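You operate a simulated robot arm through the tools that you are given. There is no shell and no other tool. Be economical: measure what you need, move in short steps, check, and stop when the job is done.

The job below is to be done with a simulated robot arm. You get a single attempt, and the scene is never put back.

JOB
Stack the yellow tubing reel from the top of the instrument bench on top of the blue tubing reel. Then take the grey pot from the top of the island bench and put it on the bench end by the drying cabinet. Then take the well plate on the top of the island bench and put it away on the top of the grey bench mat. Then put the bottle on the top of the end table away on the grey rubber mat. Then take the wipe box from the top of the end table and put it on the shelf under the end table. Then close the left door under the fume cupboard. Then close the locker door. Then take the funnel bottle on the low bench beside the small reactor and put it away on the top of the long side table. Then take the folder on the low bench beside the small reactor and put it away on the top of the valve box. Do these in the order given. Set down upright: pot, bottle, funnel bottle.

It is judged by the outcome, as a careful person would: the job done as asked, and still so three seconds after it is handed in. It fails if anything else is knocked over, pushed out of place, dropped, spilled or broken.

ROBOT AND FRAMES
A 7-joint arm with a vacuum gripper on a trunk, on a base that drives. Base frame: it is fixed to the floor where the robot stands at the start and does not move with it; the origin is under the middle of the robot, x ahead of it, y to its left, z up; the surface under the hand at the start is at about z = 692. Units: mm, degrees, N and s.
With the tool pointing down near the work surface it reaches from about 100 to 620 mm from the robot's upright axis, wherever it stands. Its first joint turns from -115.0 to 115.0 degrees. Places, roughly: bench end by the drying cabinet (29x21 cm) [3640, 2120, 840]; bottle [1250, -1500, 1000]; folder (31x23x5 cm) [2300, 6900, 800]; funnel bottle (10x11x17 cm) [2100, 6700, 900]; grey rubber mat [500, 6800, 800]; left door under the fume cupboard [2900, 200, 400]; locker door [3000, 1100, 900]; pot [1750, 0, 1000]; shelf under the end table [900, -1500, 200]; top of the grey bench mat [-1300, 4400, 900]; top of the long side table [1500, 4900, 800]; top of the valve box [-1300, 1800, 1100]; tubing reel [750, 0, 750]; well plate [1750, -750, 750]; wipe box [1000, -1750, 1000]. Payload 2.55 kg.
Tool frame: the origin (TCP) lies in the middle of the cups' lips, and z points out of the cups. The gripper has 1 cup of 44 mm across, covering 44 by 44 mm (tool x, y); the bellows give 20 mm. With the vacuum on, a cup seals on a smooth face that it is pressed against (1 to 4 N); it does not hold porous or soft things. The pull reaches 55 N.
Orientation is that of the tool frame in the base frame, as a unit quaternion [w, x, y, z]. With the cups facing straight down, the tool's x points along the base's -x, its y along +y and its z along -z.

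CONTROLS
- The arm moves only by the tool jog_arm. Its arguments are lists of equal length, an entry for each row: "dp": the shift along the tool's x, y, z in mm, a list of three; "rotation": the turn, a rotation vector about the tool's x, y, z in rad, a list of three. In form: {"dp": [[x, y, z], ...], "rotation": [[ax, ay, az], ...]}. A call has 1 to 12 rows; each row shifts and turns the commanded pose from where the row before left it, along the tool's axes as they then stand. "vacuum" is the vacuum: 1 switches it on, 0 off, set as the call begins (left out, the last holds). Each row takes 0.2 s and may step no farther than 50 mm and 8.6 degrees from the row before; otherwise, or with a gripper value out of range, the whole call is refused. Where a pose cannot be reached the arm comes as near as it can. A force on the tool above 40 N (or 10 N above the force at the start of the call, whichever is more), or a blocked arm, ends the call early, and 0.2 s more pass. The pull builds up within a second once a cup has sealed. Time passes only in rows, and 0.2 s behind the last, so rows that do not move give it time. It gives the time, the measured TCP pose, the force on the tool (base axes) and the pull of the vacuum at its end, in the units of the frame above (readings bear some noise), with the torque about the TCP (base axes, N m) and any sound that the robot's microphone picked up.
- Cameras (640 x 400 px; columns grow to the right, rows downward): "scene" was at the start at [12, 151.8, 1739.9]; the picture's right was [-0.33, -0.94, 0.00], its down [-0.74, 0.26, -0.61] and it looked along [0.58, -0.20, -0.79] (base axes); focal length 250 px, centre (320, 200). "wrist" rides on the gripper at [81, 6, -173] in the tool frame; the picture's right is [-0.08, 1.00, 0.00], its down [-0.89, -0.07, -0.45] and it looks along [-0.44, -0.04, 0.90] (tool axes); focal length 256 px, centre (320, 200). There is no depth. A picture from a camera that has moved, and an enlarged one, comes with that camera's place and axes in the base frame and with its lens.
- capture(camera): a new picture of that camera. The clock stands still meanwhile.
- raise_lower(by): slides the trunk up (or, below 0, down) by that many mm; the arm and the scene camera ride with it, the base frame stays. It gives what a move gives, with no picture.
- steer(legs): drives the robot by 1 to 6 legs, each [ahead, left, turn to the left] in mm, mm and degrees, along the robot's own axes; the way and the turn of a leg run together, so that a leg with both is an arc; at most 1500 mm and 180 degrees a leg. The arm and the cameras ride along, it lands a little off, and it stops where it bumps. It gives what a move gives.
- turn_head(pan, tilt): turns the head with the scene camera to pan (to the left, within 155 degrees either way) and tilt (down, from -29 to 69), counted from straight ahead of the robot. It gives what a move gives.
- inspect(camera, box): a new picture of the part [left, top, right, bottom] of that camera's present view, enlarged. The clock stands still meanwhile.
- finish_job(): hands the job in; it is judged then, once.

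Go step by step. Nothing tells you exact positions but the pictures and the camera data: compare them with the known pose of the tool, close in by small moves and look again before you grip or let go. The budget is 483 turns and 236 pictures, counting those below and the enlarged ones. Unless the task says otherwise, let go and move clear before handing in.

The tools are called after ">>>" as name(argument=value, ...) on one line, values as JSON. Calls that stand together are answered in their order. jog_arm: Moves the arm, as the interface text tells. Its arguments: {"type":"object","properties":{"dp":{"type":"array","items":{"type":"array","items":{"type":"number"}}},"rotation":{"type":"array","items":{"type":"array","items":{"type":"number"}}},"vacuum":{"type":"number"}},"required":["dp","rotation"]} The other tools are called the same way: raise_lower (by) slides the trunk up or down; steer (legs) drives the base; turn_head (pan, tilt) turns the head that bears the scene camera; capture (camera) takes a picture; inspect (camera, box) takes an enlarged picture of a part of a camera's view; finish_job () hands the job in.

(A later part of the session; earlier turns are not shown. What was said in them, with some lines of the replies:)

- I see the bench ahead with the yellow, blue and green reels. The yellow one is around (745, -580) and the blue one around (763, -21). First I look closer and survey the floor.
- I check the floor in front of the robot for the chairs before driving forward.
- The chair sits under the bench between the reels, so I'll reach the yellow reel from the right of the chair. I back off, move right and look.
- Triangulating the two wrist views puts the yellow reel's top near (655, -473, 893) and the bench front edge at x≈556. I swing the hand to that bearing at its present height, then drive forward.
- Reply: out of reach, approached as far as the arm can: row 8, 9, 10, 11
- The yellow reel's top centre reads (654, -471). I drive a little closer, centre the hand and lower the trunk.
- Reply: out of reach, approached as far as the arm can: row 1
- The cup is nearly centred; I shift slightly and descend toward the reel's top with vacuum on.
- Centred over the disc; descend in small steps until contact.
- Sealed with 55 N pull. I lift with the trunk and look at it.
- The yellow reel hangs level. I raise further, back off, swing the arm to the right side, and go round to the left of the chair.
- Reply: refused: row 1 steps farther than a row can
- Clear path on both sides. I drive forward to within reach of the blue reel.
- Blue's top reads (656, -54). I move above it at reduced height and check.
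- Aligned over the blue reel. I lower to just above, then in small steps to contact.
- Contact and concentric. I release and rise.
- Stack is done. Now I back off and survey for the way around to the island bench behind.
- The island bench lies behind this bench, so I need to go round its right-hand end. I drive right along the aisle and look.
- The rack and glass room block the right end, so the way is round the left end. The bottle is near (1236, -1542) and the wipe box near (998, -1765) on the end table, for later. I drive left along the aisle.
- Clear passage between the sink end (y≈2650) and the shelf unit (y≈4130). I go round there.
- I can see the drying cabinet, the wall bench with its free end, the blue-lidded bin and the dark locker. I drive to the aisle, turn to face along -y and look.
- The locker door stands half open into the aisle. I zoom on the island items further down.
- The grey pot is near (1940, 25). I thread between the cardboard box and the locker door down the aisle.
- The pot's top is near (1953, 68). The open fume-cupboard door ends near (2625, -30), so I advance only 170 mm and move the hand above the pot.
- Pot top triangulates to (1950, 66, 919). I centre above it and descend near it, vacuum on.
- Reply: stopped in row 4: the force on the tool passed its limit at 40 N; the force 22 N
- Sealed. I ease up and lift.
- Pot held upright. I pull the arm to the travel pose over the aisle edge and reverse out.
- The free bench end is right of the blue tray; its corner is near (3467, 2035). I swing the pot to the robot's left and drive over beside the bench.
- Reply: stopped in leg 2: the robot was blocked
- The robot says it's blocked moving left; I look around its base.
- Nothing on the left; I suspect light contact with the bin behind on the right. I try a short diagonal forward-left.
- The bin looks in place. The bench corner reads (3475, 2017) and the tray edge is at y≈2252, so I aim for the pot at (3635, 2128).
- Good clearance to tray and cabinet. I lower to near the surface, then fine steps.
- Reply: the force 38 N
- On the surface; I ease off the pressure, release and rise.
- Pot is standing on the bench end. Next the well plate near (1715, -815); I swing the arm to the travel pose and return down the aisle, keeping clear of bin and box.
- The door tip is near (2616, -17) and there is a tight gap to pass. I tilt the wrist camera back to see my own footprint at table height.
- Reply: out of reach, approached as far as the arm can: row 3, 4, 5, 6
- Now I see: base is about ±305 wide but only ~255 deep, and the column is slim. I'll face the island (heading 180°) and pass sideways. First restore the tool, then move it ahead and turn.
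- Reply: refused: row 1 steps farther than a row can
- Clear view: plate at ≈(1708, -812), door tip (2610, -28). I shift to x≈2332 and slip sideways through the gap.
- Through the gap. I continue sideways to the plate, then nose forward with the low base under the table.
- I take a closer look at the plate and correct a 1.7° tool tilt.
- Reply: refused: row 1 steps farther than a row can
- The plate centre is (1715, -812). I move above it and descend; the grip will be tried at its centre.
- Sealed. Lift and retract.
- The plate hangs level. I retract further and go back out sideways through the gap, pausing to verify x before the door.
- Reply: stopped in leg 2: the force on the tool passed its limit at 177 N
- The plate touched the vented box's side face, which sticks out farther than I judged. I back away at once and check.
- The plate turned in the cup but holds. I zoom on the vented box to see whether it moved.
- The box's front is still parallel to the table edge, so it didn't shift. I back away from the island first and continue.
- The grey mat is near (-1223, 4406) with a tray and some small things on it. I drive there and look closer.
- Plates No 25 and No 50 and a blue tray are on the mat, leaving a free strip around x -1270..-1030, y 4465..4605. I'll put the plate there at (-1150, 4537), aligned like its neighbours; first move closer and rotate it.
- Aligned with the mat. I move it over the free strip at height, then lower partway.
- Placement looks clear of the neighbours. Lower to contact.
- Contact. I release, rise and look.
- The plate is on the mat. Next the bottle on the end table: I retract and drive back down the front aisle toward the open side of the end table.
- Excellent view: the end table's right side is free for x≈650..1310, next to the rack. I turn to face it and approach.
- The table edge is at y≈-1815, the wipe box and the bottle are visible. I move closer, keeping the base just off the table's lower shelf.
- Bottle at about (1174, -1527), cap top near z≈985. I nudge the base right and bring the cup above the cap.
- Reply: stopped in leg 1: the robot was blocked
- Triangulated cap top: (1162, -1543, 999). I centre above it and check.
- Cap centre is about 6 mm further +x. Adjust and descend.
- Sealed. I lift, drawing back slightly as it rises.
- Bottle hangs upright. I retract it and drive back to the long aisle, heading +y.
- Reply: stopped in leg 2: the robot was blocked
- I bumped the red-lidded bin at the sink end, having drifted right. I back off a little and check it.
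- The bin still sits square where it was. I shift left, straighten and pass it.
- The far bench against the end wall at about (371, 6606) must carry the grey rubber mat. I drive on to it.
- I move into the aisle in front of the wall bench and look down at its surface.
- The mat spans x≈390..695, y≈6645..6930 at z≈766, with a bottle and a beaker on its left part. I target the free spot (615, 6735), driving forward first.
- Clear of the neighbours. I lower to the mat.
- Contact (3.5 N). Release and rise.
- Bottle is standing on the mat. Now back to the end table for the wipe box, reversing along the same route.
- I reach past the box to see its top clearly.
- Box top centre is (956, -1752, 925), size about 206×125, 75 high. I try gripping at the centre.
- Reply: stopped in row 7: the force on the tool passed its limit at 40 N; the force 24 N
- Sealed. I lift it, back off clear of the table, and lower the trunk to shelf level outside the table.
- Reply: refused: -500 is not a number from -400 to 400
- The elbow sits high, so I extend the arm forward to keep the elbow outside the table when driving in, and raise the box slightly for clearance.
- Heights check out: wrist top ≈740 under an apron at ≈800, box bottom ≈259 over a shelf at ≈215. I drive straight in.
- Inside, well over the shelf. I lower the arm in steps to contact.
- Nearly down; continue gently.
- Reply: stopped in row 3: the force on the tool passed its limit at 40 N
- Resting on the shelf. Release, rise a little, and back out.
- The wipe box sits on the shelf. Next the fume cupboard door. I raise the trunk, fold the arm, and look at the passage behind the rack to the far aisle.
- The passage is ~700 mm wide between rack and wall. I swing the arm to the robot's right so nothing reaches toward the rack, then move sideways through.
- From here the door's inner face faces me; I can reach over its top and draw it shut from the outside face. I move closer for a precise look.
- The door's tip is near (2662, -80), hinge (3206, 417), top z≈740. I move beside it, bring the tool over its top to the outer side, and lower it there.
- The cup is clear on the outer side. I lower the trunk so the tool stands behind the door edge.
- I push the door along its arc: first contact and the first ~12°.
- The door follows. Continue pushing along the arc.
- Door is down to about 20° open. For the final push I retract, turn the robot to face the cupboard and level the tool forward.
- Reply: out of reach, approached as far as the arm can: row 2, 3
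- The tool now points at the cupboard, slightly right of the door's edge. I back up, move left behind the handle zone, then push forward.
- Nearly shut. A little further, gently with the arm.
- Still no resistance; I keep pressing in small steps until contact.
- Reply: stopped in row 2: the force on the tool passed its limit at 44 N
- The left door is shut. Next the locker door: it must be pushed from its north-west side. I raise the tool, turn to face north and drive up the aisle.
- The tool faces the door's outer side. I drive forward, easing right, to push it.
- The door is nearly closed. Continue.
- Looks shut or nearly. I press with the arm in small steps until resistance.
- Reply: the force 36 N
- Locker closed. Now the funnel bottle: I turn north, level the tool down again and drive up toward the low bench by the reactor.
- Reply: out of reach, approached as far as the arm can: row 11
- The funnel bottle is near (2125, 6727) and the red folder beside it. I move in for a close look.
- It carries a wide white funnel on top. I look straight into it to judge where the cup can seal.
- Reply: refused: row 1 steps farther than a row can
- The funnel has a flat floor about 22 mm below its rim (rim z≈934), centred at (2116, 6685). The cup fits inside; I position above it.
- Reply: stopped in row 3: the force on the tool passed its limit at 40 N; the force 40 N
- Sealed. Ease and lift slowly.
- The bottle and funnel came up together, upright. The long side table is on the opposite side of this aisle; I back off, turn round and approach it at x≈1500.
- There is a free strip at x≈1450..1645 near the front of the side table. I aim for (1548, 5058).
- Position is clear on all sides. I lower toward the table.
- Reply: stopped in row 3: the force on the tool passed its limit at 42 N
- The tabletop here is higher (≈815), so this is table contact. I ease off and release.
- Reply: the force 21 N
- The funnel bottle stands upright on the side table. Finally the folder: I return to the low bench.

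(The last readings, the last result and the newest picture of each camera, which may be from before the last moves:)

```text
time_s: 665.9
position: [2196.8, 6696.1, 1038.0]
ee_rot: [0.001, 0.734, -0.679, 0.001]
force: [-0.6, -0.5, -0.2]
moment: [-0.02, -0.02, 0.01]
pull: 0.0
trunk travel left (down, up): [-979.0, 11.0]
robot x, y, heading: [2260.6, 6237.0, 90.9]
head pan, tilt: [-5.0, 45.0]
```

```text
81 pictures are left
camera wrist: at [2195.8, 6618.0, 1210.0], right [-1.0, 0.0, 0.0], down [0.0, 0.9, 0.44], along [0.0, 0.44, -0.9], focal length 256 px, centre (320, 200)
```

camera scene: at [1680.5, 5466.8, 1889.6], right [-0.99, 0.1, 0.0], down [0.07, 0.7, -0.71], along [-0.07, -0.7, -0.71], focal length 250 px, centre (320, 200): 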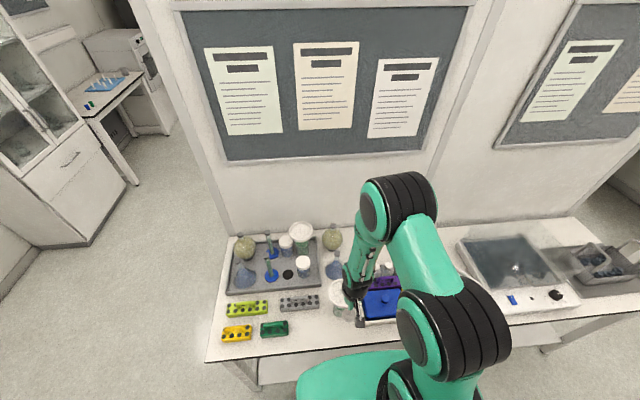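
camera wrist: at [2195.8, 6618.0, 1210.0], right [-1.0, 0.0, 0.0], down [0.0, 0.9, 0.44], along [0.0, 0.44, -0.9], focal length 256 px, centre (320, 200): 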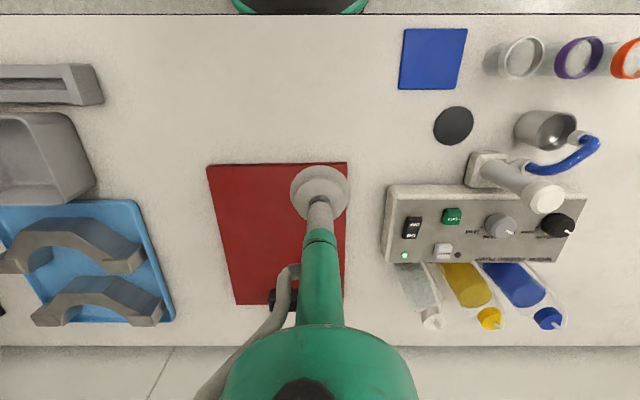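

The folder spans about x 2153..2384, y 6751..7060. I move closer and reach over its centre.

>>> steer(legs=[[68, 0, -0.8]])

>>> jog_arm(dp=[[-40, -27, 0], [-40, -27, 0], [-38, -27, 30]], rotation=[[0, 0, 0], [0, 0, 0], [0, 0, 0]])

>>> capture(camera="wrist")

```text
time_s: 667.1
position: [2202.8, 6764.4, 1036.5]
ee_rot: [0.0, 0.729, -0.684, 0.001]
force: [0.0, 0.5, -0.4]
moment: [-0.02, 0.0, -0.01]
pull: 0.1
trunk travel left (down, up): [-979.0, 11.0]
robot x, y, heading: [2261.7, 6302.0, 90.0]
head pan, tilt: [-5.0, 45.0]
stopped in leg 1: the robot was blocked; the commanded pose is now the measured one
```

```text
refused: row 3 steps farther than a row can; nothing moved
```

```text
80 pictures are left
camera wrist: at [2200.3, 6685.8, 1210.2], right [-1.0, 0.01, 0.0], down [0.01, 0.9, 0.44], along [0.01, 0.44, -0.9], focal length 256 px, centre (320, 200)
```

wrist: 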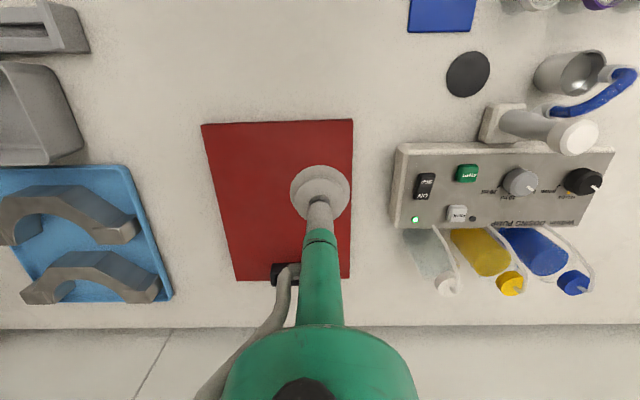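

>>> steer(legs=[[-8, 0, 0]])

>>> jog_arm(dp=[[-32, -18.9, 20], [-32, -18.9, 20], [-32, -18.9, 20], [-33, -18.9, 20]], rotation=[[0, 0, 0], [0, 0, 0], [0, 0, 0], [0, 0, 0]])

>>> capture(camera="wrist")

```text
time_s: 667.8
position: [2201.6, 6755.7, 1037.2]
ee_rot: [0.001, 0.73, -0.684, 0.001]
force: [-0.1, -0.1, -0.6]
moment: [-0.02, 0.0, -0.01]
pull: 0.1
trunk travel left (down, up): [-979.0, 11.0]
robot x, y, heading: [2257.9, 6295.9, 90.0]
head pan, tilt: [-5.0, 45.0]
```

```text
time_s: 668.8
position: [2270.1, 6894.3, 957.0]
ee_rot: [0.002, 0.73, -0.683, 0.001]
force: [-0.5, 0.9, -0.6]
moment: [-0.04, 0.01, 0.0]
pull: 0.0
trunk travel left (down, up): [-979.0, 11.0]
robot x, y, heading: [2261.9, 6292.9, 90.6]
head pan, tilt: [-5.0, 45.0]
```

```text
79 pictures are left
camera wrist: at [2269.5, 6814.3, 1129.0], right [-1.0, 0.01, 0.0], down [0.01, 0.9, 0.44], along [0.01, 0.44, -0.9], focal length 256 px, centre (320, 200)
```

wrist: 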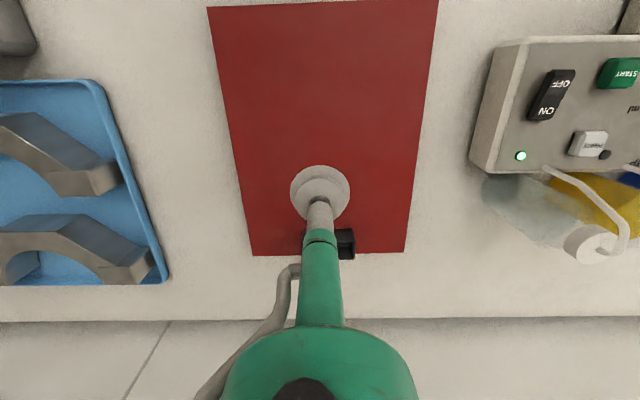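

>>> jog_arm(dp=[[-2, 0, 45], [-2, 0, 45], [-2, 0, 45], [0, 0, 15], [0, 0, 8]], rotation=[[0, 0, 0], [0, 0, 0], [0, 0, 0], [0, 0, 0], [0, 0, 0]], vacuum=1)

>>> capture(camera="wrist")

```text
time_s: 670.0
position: [2267.5, 6900.2, 822.9]
ee_rot: [-0.006, 0.731, -0.682, -0.005]
force: [0.6, 0.7, -4.8]
moment: [-0.15, -0.01, 0.03]
pull: 55.1
out of reach, approached as far as the arm can: row 4, 5
trunk travel left (down, up): [-979.0, 11.0]
robot x, y, heading: [2260.3, 6291.6, 90.0]
head pan, tilt: [-5.0, 45.0]
```

```text
78 pictures are left
camera wrist: at [2265.6, 6818.0, 992.6], right [-1.0, 0.01, 0.0], down [0.01, 0.89, 0.46], along [0.01, 0.46, -0.89], focal length 256 px, centre (320, 200)
```

wrist: 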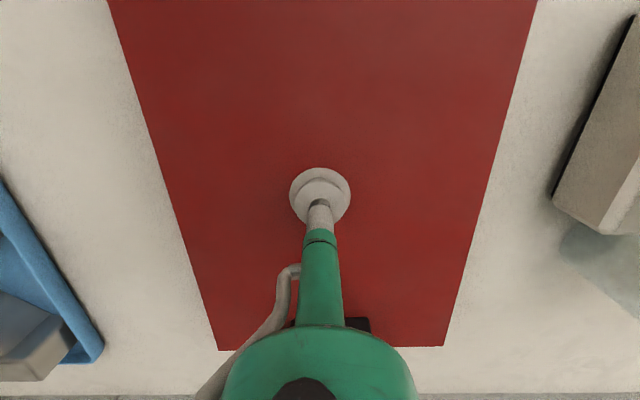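

Sealed at z≈822 (the folder is 5 cm thick). I lift while drawing back.

>>> jog_arm(dp=[[0, 0, -15], [5, 0, -25], [15, 0, -35], [25, 0, -35], [35, 0, -30], [45, 0, -20], [45, 0, -15]], rotation=[[0, 0, 0], [0, 0, 0], [0, 0, 0], [0, 0, 0], [0, 0, 0], [0, 0, 0], [0, 0, 0]])

>>> capture(camera="wrist")

>>> capture(camera="scene")

```text
time_s: 671.6
position: [2280.2, 6717.5, 987.1]
ee_rot: [0.0, 0.729, -0.684, 0.0]
force: [0.8, -0.2, -4.2]
moment: [-0.09, -0.02, 0.04]
pull: 55.0
trunk travel left (down, up): [-979.0, 11.0]
robot x, y, heading: [2258.4, 6292.2, 90.0]
head pan, tilt: [-5.0, 45.0]
```

```text
77 pictures are left
camera wrist: at [2278.5, 6639.2, 1160.1], right [-1.0, 0.01, 0.0], down [0.01, 0.9, 0.44], along [0.01, 0.44, -0.9], focal length 256 px, centre (320, 200)
```

wrist: 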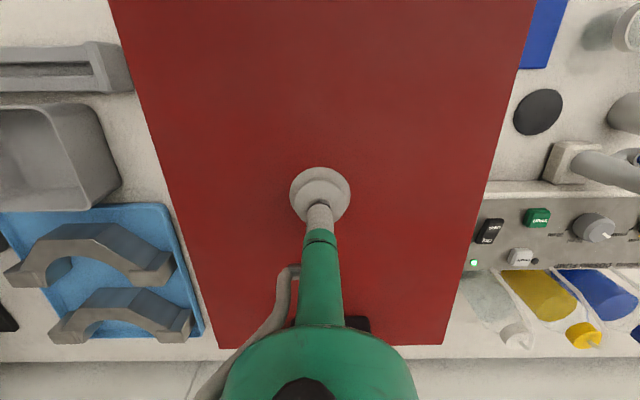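

```text
76 pictures are left
camera scene: at [2092.3, 6311.6, 1889.6], right [1.0, -0.08, 0.0], down [-0.06, -0.7, -0.71], along [0.06, 0.71, -0.71], focal length 250 px, centre (320, 200)
```

scene: 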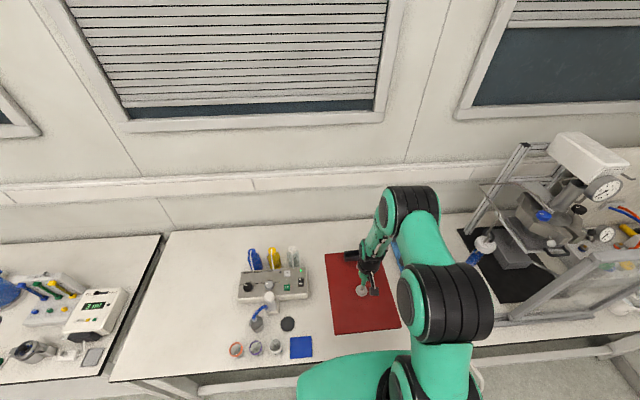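

Folder held level. I carry it back: out of this aisle, and down the main aisle to the valve box.

>>> jog_arm(dp=[[10, 0, -40], [10, 0, -40], [10, 0, -30]], rotation=[[0, 0, 0], [0, 0, 0], [0, 0, 0]])

>>> steer(legs=[[-420, 0, 0], [0, 1400, 0], [0, 1250, 0]])

>>> steer(legs=[[-1500, 0, 0], [-1200, 0, 0]])

```text
time_s: 672.4
position: [2280.3, 6688.5, 1096.3]
ee_rot: [0.001, 0.729, -0.684, 0.0]
force: [-0.4, -0.9, -5.7]
moment: [-0.06, -0.04, 0.03]
pull: 54.9
trunk travel left (down, up): [-979.0, 11.0]
robot x, y, heading: [2263.6, 6293.5, 90.3]
head pan, tilt: [-5.0, 45.0]
```

```text
time_s: 687.5
position: [-365.3, 6289.2, 1095.1]
ee_rot: [-0.001, 0.723, -0.691, 0.0]
force: [0.7, 0.1, -5.4]
moment: [-0.15, -0.03, 0.0]
pull: 54.9
trunk travel left (down, up): [-979.0, 11.0]
robot x, y, heading: [-393.2, 5896.8, 89.0]
head pan, tilt: [-5.0, 45.0]
```

```text
time_s: 700.6
position: [-418.0, 3594.2, 1094.4]
ee_rot: [0.001, 0.719, -0.695, 0.0]
force: [0.4, -1.1, -5.7]
moment: [-0.11, -0.03, 0.0]
pull: 54.9
trunk travel left (down, up): [-979.0, 11.0]
robot x, y, heading: [-448.7, 3193.4, 88.7]
head pan, tilt: [-5.0, 45.0]
```

>>> steer(legs=[[0, -160, 1.3], [0, 0, 90], [0, 900, 0]])

>>> turn_head(pan=20, tilt=35)

>>> capture(camera="scene")

```text
time_s: 710.2
position: [-683.8, 2306.3, 1094.5]
ee_rot: [-0.001, 0.999, 0.035, 0.001]
force: [0.0, 0.5, -5.5]
moment: [0.05, -0.06, 0.0]
pull: 55.3
trunk travel left (down, up): [-979.0, 11.0]
robot x, y, heading: [-285.2, 2286.1, -179.7]
head pan, tilt: [-5.0, 45.0]
```

```text
time_s: 711.1
position: [-684.2, 2306.8, 1095.6]
ee_rot: [-0.001, 0.999, 0.034, 0.001]
force: [0.5, 0.3, -5.5]
moment: [0.03, -0.11, -0.04]
pull: 54.9
trunk travel left (down, up): [-979.0, 11.0]
robot x, y, heading: [-288.6, 2288.4, -179.6]
head pan, tilt: [20.0, 35.0]
```

```text
75 pictures are left
camera scene: at [-307.7, 2081.2, 1904.4], right [-0.35, 0.94, 0.0], down [0.54, 0.2, -0.82], along [-0.77, -0.28, -0.57], focal length 250 px, centre (320, 200)
```

scene: 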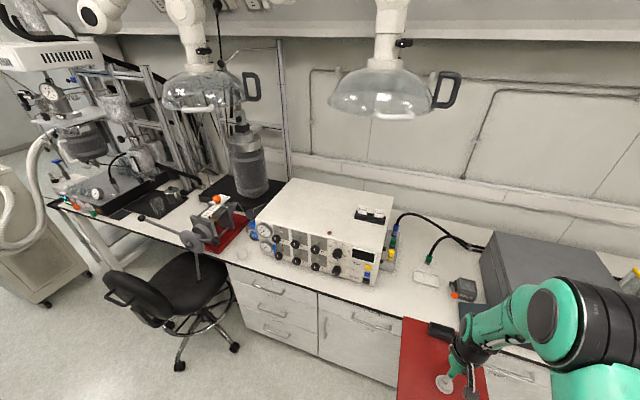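

The valve box top is at z≈1100, spanning x -1557..-1138, y 1429..2067, with one small item near y≈1975. I'll lay the folder centred about (-1300, 1670). I move level with it and set the arm height.

>>> steer(legs=[[0, 630, -0.4]])

>>> raise_lower(by=10)

>>> jog_arm(dp=[[0, 0, -40], [-20, 0, -35], [-45, 0, 0], [-45, 0, 0], [-45, 0, 0]], rotation=[[0, 0, 0], [0, 0, 0], [0, 0, 0], [0, 0, 0], [0, 0, 0]])

>>> capture(camera="wrist")

>>> capture(camera="scene")

```text
time_s: 714.7
position: [-679.6, 1673.5, 1095.2]
ee_rot: [0.0, 0.999, 0.032, 0.001]
force: [-0.3, 0.5, -5.7]
moment: [0.05, -0.11, -0.02]
pull: 55.3
trunk travel left (down, up): [-979.0, 11.0]
robot x, y, heading: [-283.0, 1653.4, -179.6]
head pan, tilt: [20.0, 35.0]
```

```text
time_s: 715.2
position: [-679.7, 1673.9, 1105.5]
ee_rot: [0.0, 0.999, 0.032, 0.002]
force: [0.4, 0.1, -4.9]
moment: [0.05, -0.13, 0.01]
pull: 55.2
trunk travel left (down, up): [-989.0, 1.0]
robot x, y, heading: [-286.3, 1654.7, -179.6]
head pan, tilt: [20.0, 35.0]
```

```text
time_s: 716.4
position: [-834.8, 1662.9, 1179.5]
ee_rot: [-0.001, 0.999, 0.033, 0.003]
force: [0.1, -0.6, -6.2]
moment: [0.05, -0.16, -0.01]
pull: 54.9
trunk travel left (down, up): [-989.0, 1.0]
robot x, y, heading: [-286.2, 1653.2, -179.9]
head pan, tilt: [20.0, 35.0]
```

```text
74 pictures are left
camera wrist: at [-756.6, 1663.4, 1352.8], right [-0.01, -1.0, 0.0], down [-0.9, 0.01, 0.44], along [-0.44, 0.01, -0.9], focal length 256 px, centre (320, 200)
```

wrist: 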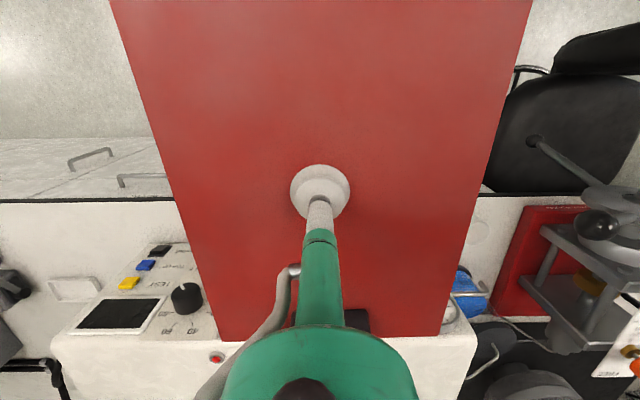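

```text
73 pictures are left
camera scene: at [-308.4, 1446.1, 1914.3], right [-0.35, 0.94, 0.0], down [0.54, 0.2, -0.82], along [-0.77, -0.28, -0.58], focal length 250 px, centre (320, 200)
```

scene: 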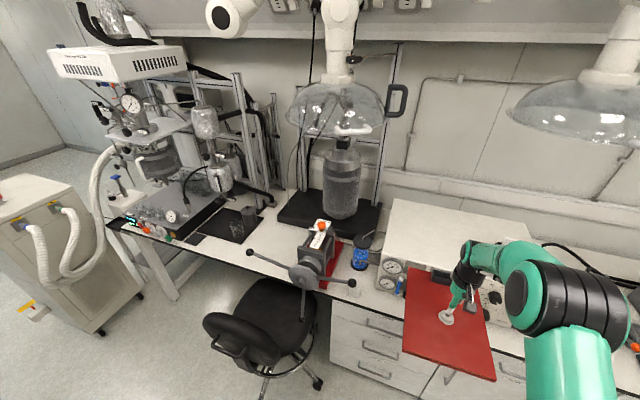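

The folder bottom (≈1129) clears the box top. I extend slightly more, then drive forward in two steps.

>>> jog_arm(dp=[[-20, 0, 0]], rotation=[[0, 0, 0]])

>>> steer(legs=[[330, 0, 0]])

>>> capture(camera="wrist")

>>> capture(camera="scene")

```text
time_s: 716.8
position: [-854.7, 1661.4, 1179.8]
ee_rot: [0.0, 0.999, 0.032, 0.002]
force: [-0.4, 0.0, -5.2]
moment: [0.02, -0.17, 0.01]
pull: 55.0
trunk travel left (down, up): [-989.0, 1.0]
robot x, y, heading: [-284.5, 1654.6, -179.7]
head pan, tilt: [20.0, 35.0]
```

```text
time_s: 719.0
position: [-1184.7, 1661.2, 1181.0]
ee_rot: [0.0, 1.0, 0.031, 0.001]
force: [-0.1, 0.4, -6.6]
moment: [0.03, -0.15, 0.0]
pull: 54.9
trunk travel left (down, up): [-989.0, 1.0]
robot x, y, heading: [-619.1, 1653.5, -179.9]
head pan, tilt: [20.0, 35.0]
```

```text
72 pictures are left
camera wrist: at [-1104.2, 1660.5, 1353.1], right [-0.02, -1.0, 0.0], down [-0.9, 0.01, 0.44], along [-0.44, 0.01, -0.9], focal length 256 px, centre (320, 200)
```

wrist: 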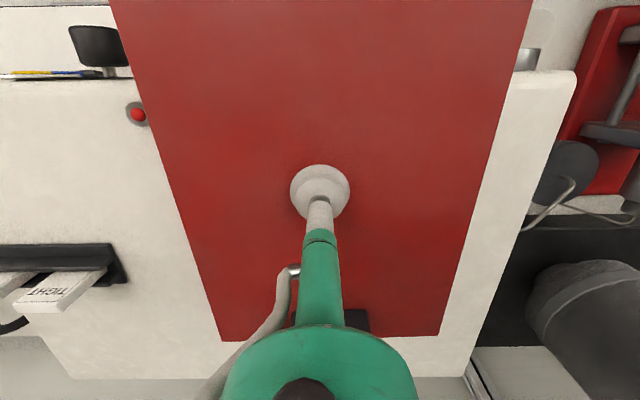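

```text
71 pictures are left
camera scene: at [-635.4, 1445.1, 1914.4], right [-0.35, 0.94, 0.0], down [0.54, 0.2, -0.82], along [-0.77, -0.28, -0.57], focal length 250 px, centre (320, 200)
```

scene: 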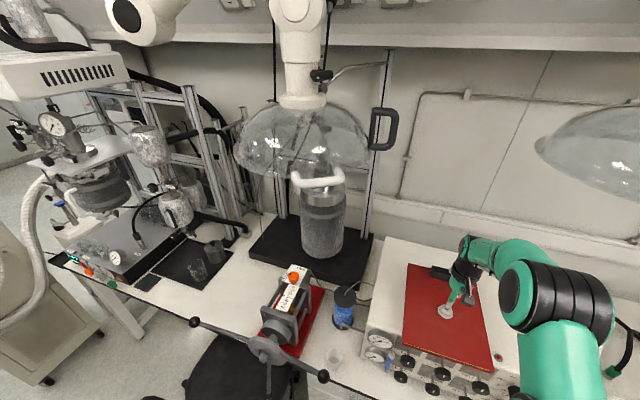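

Over the box now. Another 80 mm puts the folder fully within the top.

>>> steer(legs=[[80, 0, 0]])

>>> jog_arm(dp=[[0, 0, 8], [0, 0, 6], [0, 0, 4]], rotation=[[0, 0, 0], [0, 0, 0], [0, 0, 0]])

>>> capture(camera="wrist")

```text
time_s: 720.1
position: [-1264.1, 1660.6, 1181.0]
ee_rot: [0.0, 1.0, 0.031, 0.002]
force: [0.0, -0.4, -5.6]
moment: [0.01, -0.16, 0.03]
pull: 55.1
trunk travel left (down, up): [-989.0, 1.0]
robot x, y, heading: [-693.5, 1652.4, -179.7]
head pan, tilt: [20.0, 35.0]
```

```text
time_s: 720.9
position: [-1264.3, 1659.9, 1162.8]
ee_rot: [0.0, 0.999, 0.032, 0.003]
force: [0.7, -0.3, -5.4]
moment: [0.01, -0.13, 0.0]
pull: 54.9
trunk travel left (down, up): [-989.0, 1.0]
robot x, y, heading: [-692.6, 1651.6, -179.9]
head pan, tilt: [20.0, 35.0]
```

```text
70 pictures are left
camera wrist: at [-1184.2, 1660.2, 1334.8], right [-0.02, -1.0, 0.0], down [-0.9, 0.01, 0.44], along [-0.44, 0.01, -0.9], focal length 256 px, centre (320, 200)
```

wrist: 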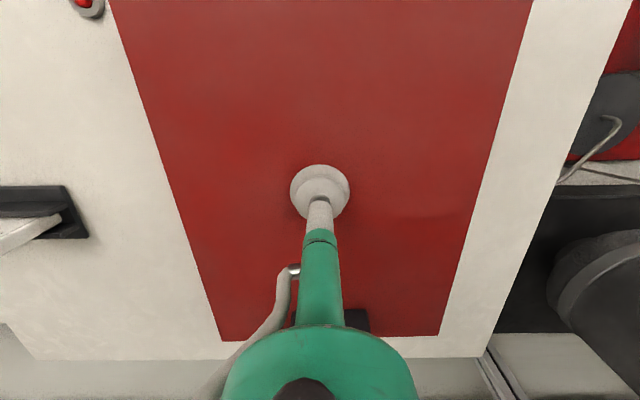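

>>> jog_arm(dp=[[0, 0, 4], [0, 0, 4], [0, 0, 4]], rotation=[[0, 0, 0], [0, 0, 0], [0, 0, 0]])

```text
time_s: 721.7
position: [-1264.2, 1661.0, 1149.1]
ee_rot: [-0.001, 0.999, 0.032, 0.002]
force: [-0.1, -0.8, -5.3]
moment: [0.04, -0.12, 0.0]
pull: 54.9
trunk travel left (down, up): [-989.0, 1.0]
robot x, y, heading: [-693.1, 1652.3, -179.9]
head pan, tilt: [20.0, 35.0]
```

>>> jog_arm(dp=[[0, 0, 4], [0, 0, 3], [0, 0, 3]], rotation=[[0, 0, 0], [0, 0, 0], [0, 0, 0]])

>>> inspect(camera="scene", box=[360, 200, 640, 400])

```text
time_s: 722.5
position: [-1262.7, 1662.6, 1139.0]
ee_rot: [0.001, 1.0, 0.031, 0.002]
force: [-0.4, 0.8, -5.2]
moment: [0.05, -0.13, 0.0]
pull: 54.7
trunk travel left (down, up): [-989.0, 1.0]
robot x, y, heading: [-699.4, 1650.2, -179.9]
head pan, tilt: [20.0, 35.0]
```

```text
2.00 times, centred on (500, 300) of scene
camera zoom: at [-715.8, 1444.9, 1914.4], right [-0.34, 0.94, 0.0], down [0.54, 0.2, -0.82], along [-0.77, -0.28, -0.57], focal length 500 px, centre (-40, 0)
```

zoom: 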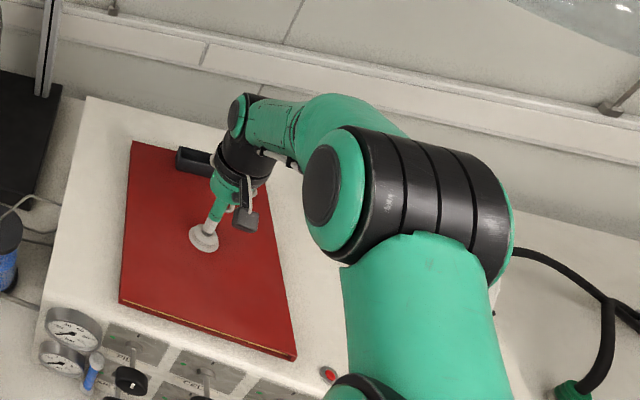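

The folder is thin, so there's still a gap. Continue gently.

>>> jog_arm(dp=[[0, 0, 5], [0, 0, 5], [0, 0, 5]], rotation=[[0, 0, 0], [0, 0, 0], [0, 0, 0]])

>>> jog_arm(dp=[[0, 0, 3], [0, 0, 3]], rotation=[[0, 0, 0], [0, 0, 0]])

```text
time_s: 723.3
position: [-1264.6, 1660.5, 1128.1]
ee_rot: [0.0, 0.999, 0.032, -0.002]
force: [0.9, 0.5, 8.4]
moment: [-0.34, 0.36, 0.09]
pull: 55.5
trunk travel left (down, up): [-989.0, 1.0]
robot x, y, heading: [-693.4, 1650.5, -179.8]
head pan, tilt: [20.0, 35.0]
```

```text
time_s: 723.9
position: [-1265.3, 1659.8, 1127.1]
ee_rot: [0.0, 0.999, 0.032, -0.005]
force: [-0.1, 0.6, 33.4]
moment: [-0.42, -0.08, 0.01]
pull: 55.5
trunk travel left (down, up): [-989.0, 1.0]
robot x, y, heading: [-695.1, 1649.7, -180.0]
head pan, tilt: [20.0, 35.0]
```

On the box top. Ease off, release and rise.

>>> jog_arm(dp=[[0, 0, -3], [0, 0, -2]], rotation=[[0, 0, 0], [0, 0, 0]])

>>> jog_arm(dp=[[0, 0, 0], [0, 0, 0], [0, 0, 0], [0, 0, 0]], rotation=[[0, 0, 0], [0, 0, 0], [0, 0, 0], [0, 0, 0]], vacuum=0)

>>> jog_arm(dp=[[0, 0, -4], [0, 0, -15], [0, 0, -25]], rotation=[[0, 0, 0], [0, 0, 0], [0, 0, 0]])

>>> steer(legs=[[-350, 0, 0]])

>>> capture(camera="scene")

>>> capture(camera="wrist")

```text
time_s: 724.5
position: [-1264.8, 1660.4, 1124.6]
ee_rot: [0.001, 1.0, 0.031, 0.0]
force: [-7.1, 1.5, 14.2]
moment: [-0.26, 0.41, -0.05]
pull: 54.9
trunk travel left (down, up): [-989.0, 1.0]
robot x, y, heading: [-695.6, 1651.0, -179.8]
head pan, tilt: [20.0, 35.0]
```

```text
time_s: 725.5
position: [-1263.5, 1660.4, 1124.9]
ee_rot: [0.0, 1.0, 0.031, 0.002]
force: [0.5, -0.4, 1.4]
moment: [0.0, -0.02, -0.03]
pull: 0.0
trunk travel left (down, up): [-989.0, 1.0]
robot x, y, heading: [-696.2, 1654.6, -179.7]
head pan, tilt: [20.0, 35.0]
```

```text
time_s: 726.3
position: [-1262.8, 1659.1, 1168.3]
ee_rot: [0.0, 1.0, 0.031, 0.002]
force: [0.6, 0.2, -0.6]
moment: [-0.02, 0.01, 0.02]
pull: 0.1
trunk travel left (down, up): [-989.0, 1.0]
robot x, y, heading: [-697.5, 1650.6, -179.9]
head pan, tilt: [20.0, 35.0]
```

```text
time_s: 728.6
position: [-913.2, 1659.9, 1168.9]
ee_rot: [0.0, 0.999, 0.033, 0.001]
force: [0.2, -0.5, 0.6]
moment: [-0.01, 0.0, 0.01]
pull: 0.0
trunk travel left (down, up): [-989.0, 1.0]
robot x, y, heading: [-342.3, 1651.8, -179.7]
head pan, tilt: [20.0, 35.0]
```

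```text
68 pictures are left
camera scene: at [-363.9, 1446.6, 1914.4], right [-0.35, 0.94, 0.0], down [0.54, 0.2, -0.82], along [-0.77, -0.29, -0.57], focal length 250 px, centre (320, 200)
```

scene: 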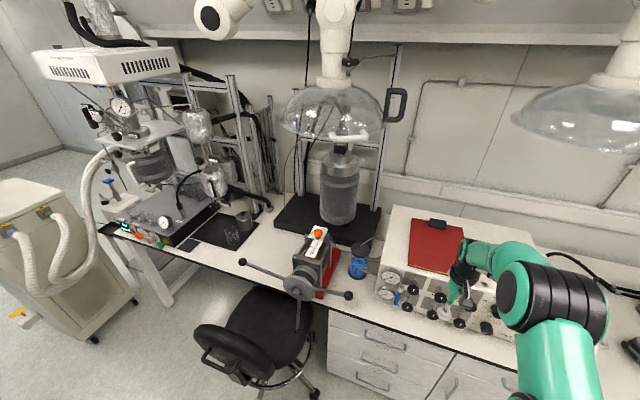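

```text
67 pictures are left
camera wrist: at [-833.6, 1659.7, 1341.8], right [-0.01, -1.0, 0.0], down [-0.9, 0.01, 0.44], along [-0.44, 0.01, -0.9], focal length 256 px, centre (320, 200)
```

wrist: 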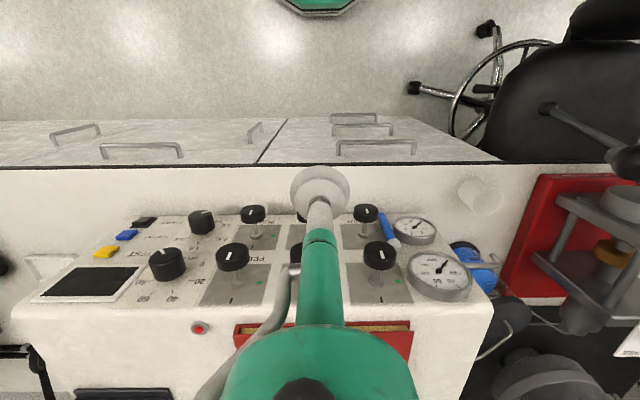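

>>> finish_job()

```text
The job is handed in.
```

I did all nine tasks in the order given and handed the job in. The pot, bottle and funnel bottle were each set down upright.

- **Carried plate:** On the way from the island bench, the well plate touched the side of the vented box there. The plate turned about 35° in the cup but stayed held. I straightened it before setting it on the mat, and the box looked unmoved.
- **Base contacts:** The base also bumped the red-lidded bin and stopped against the low bench. It was blocked twice more, most likely by the blue-lidded bin and the rack. None of these looked displaced afterwards.
- **Not re-checked:** I looked at each result when I finished it, but did not go back to check the earlier ones before handing in.
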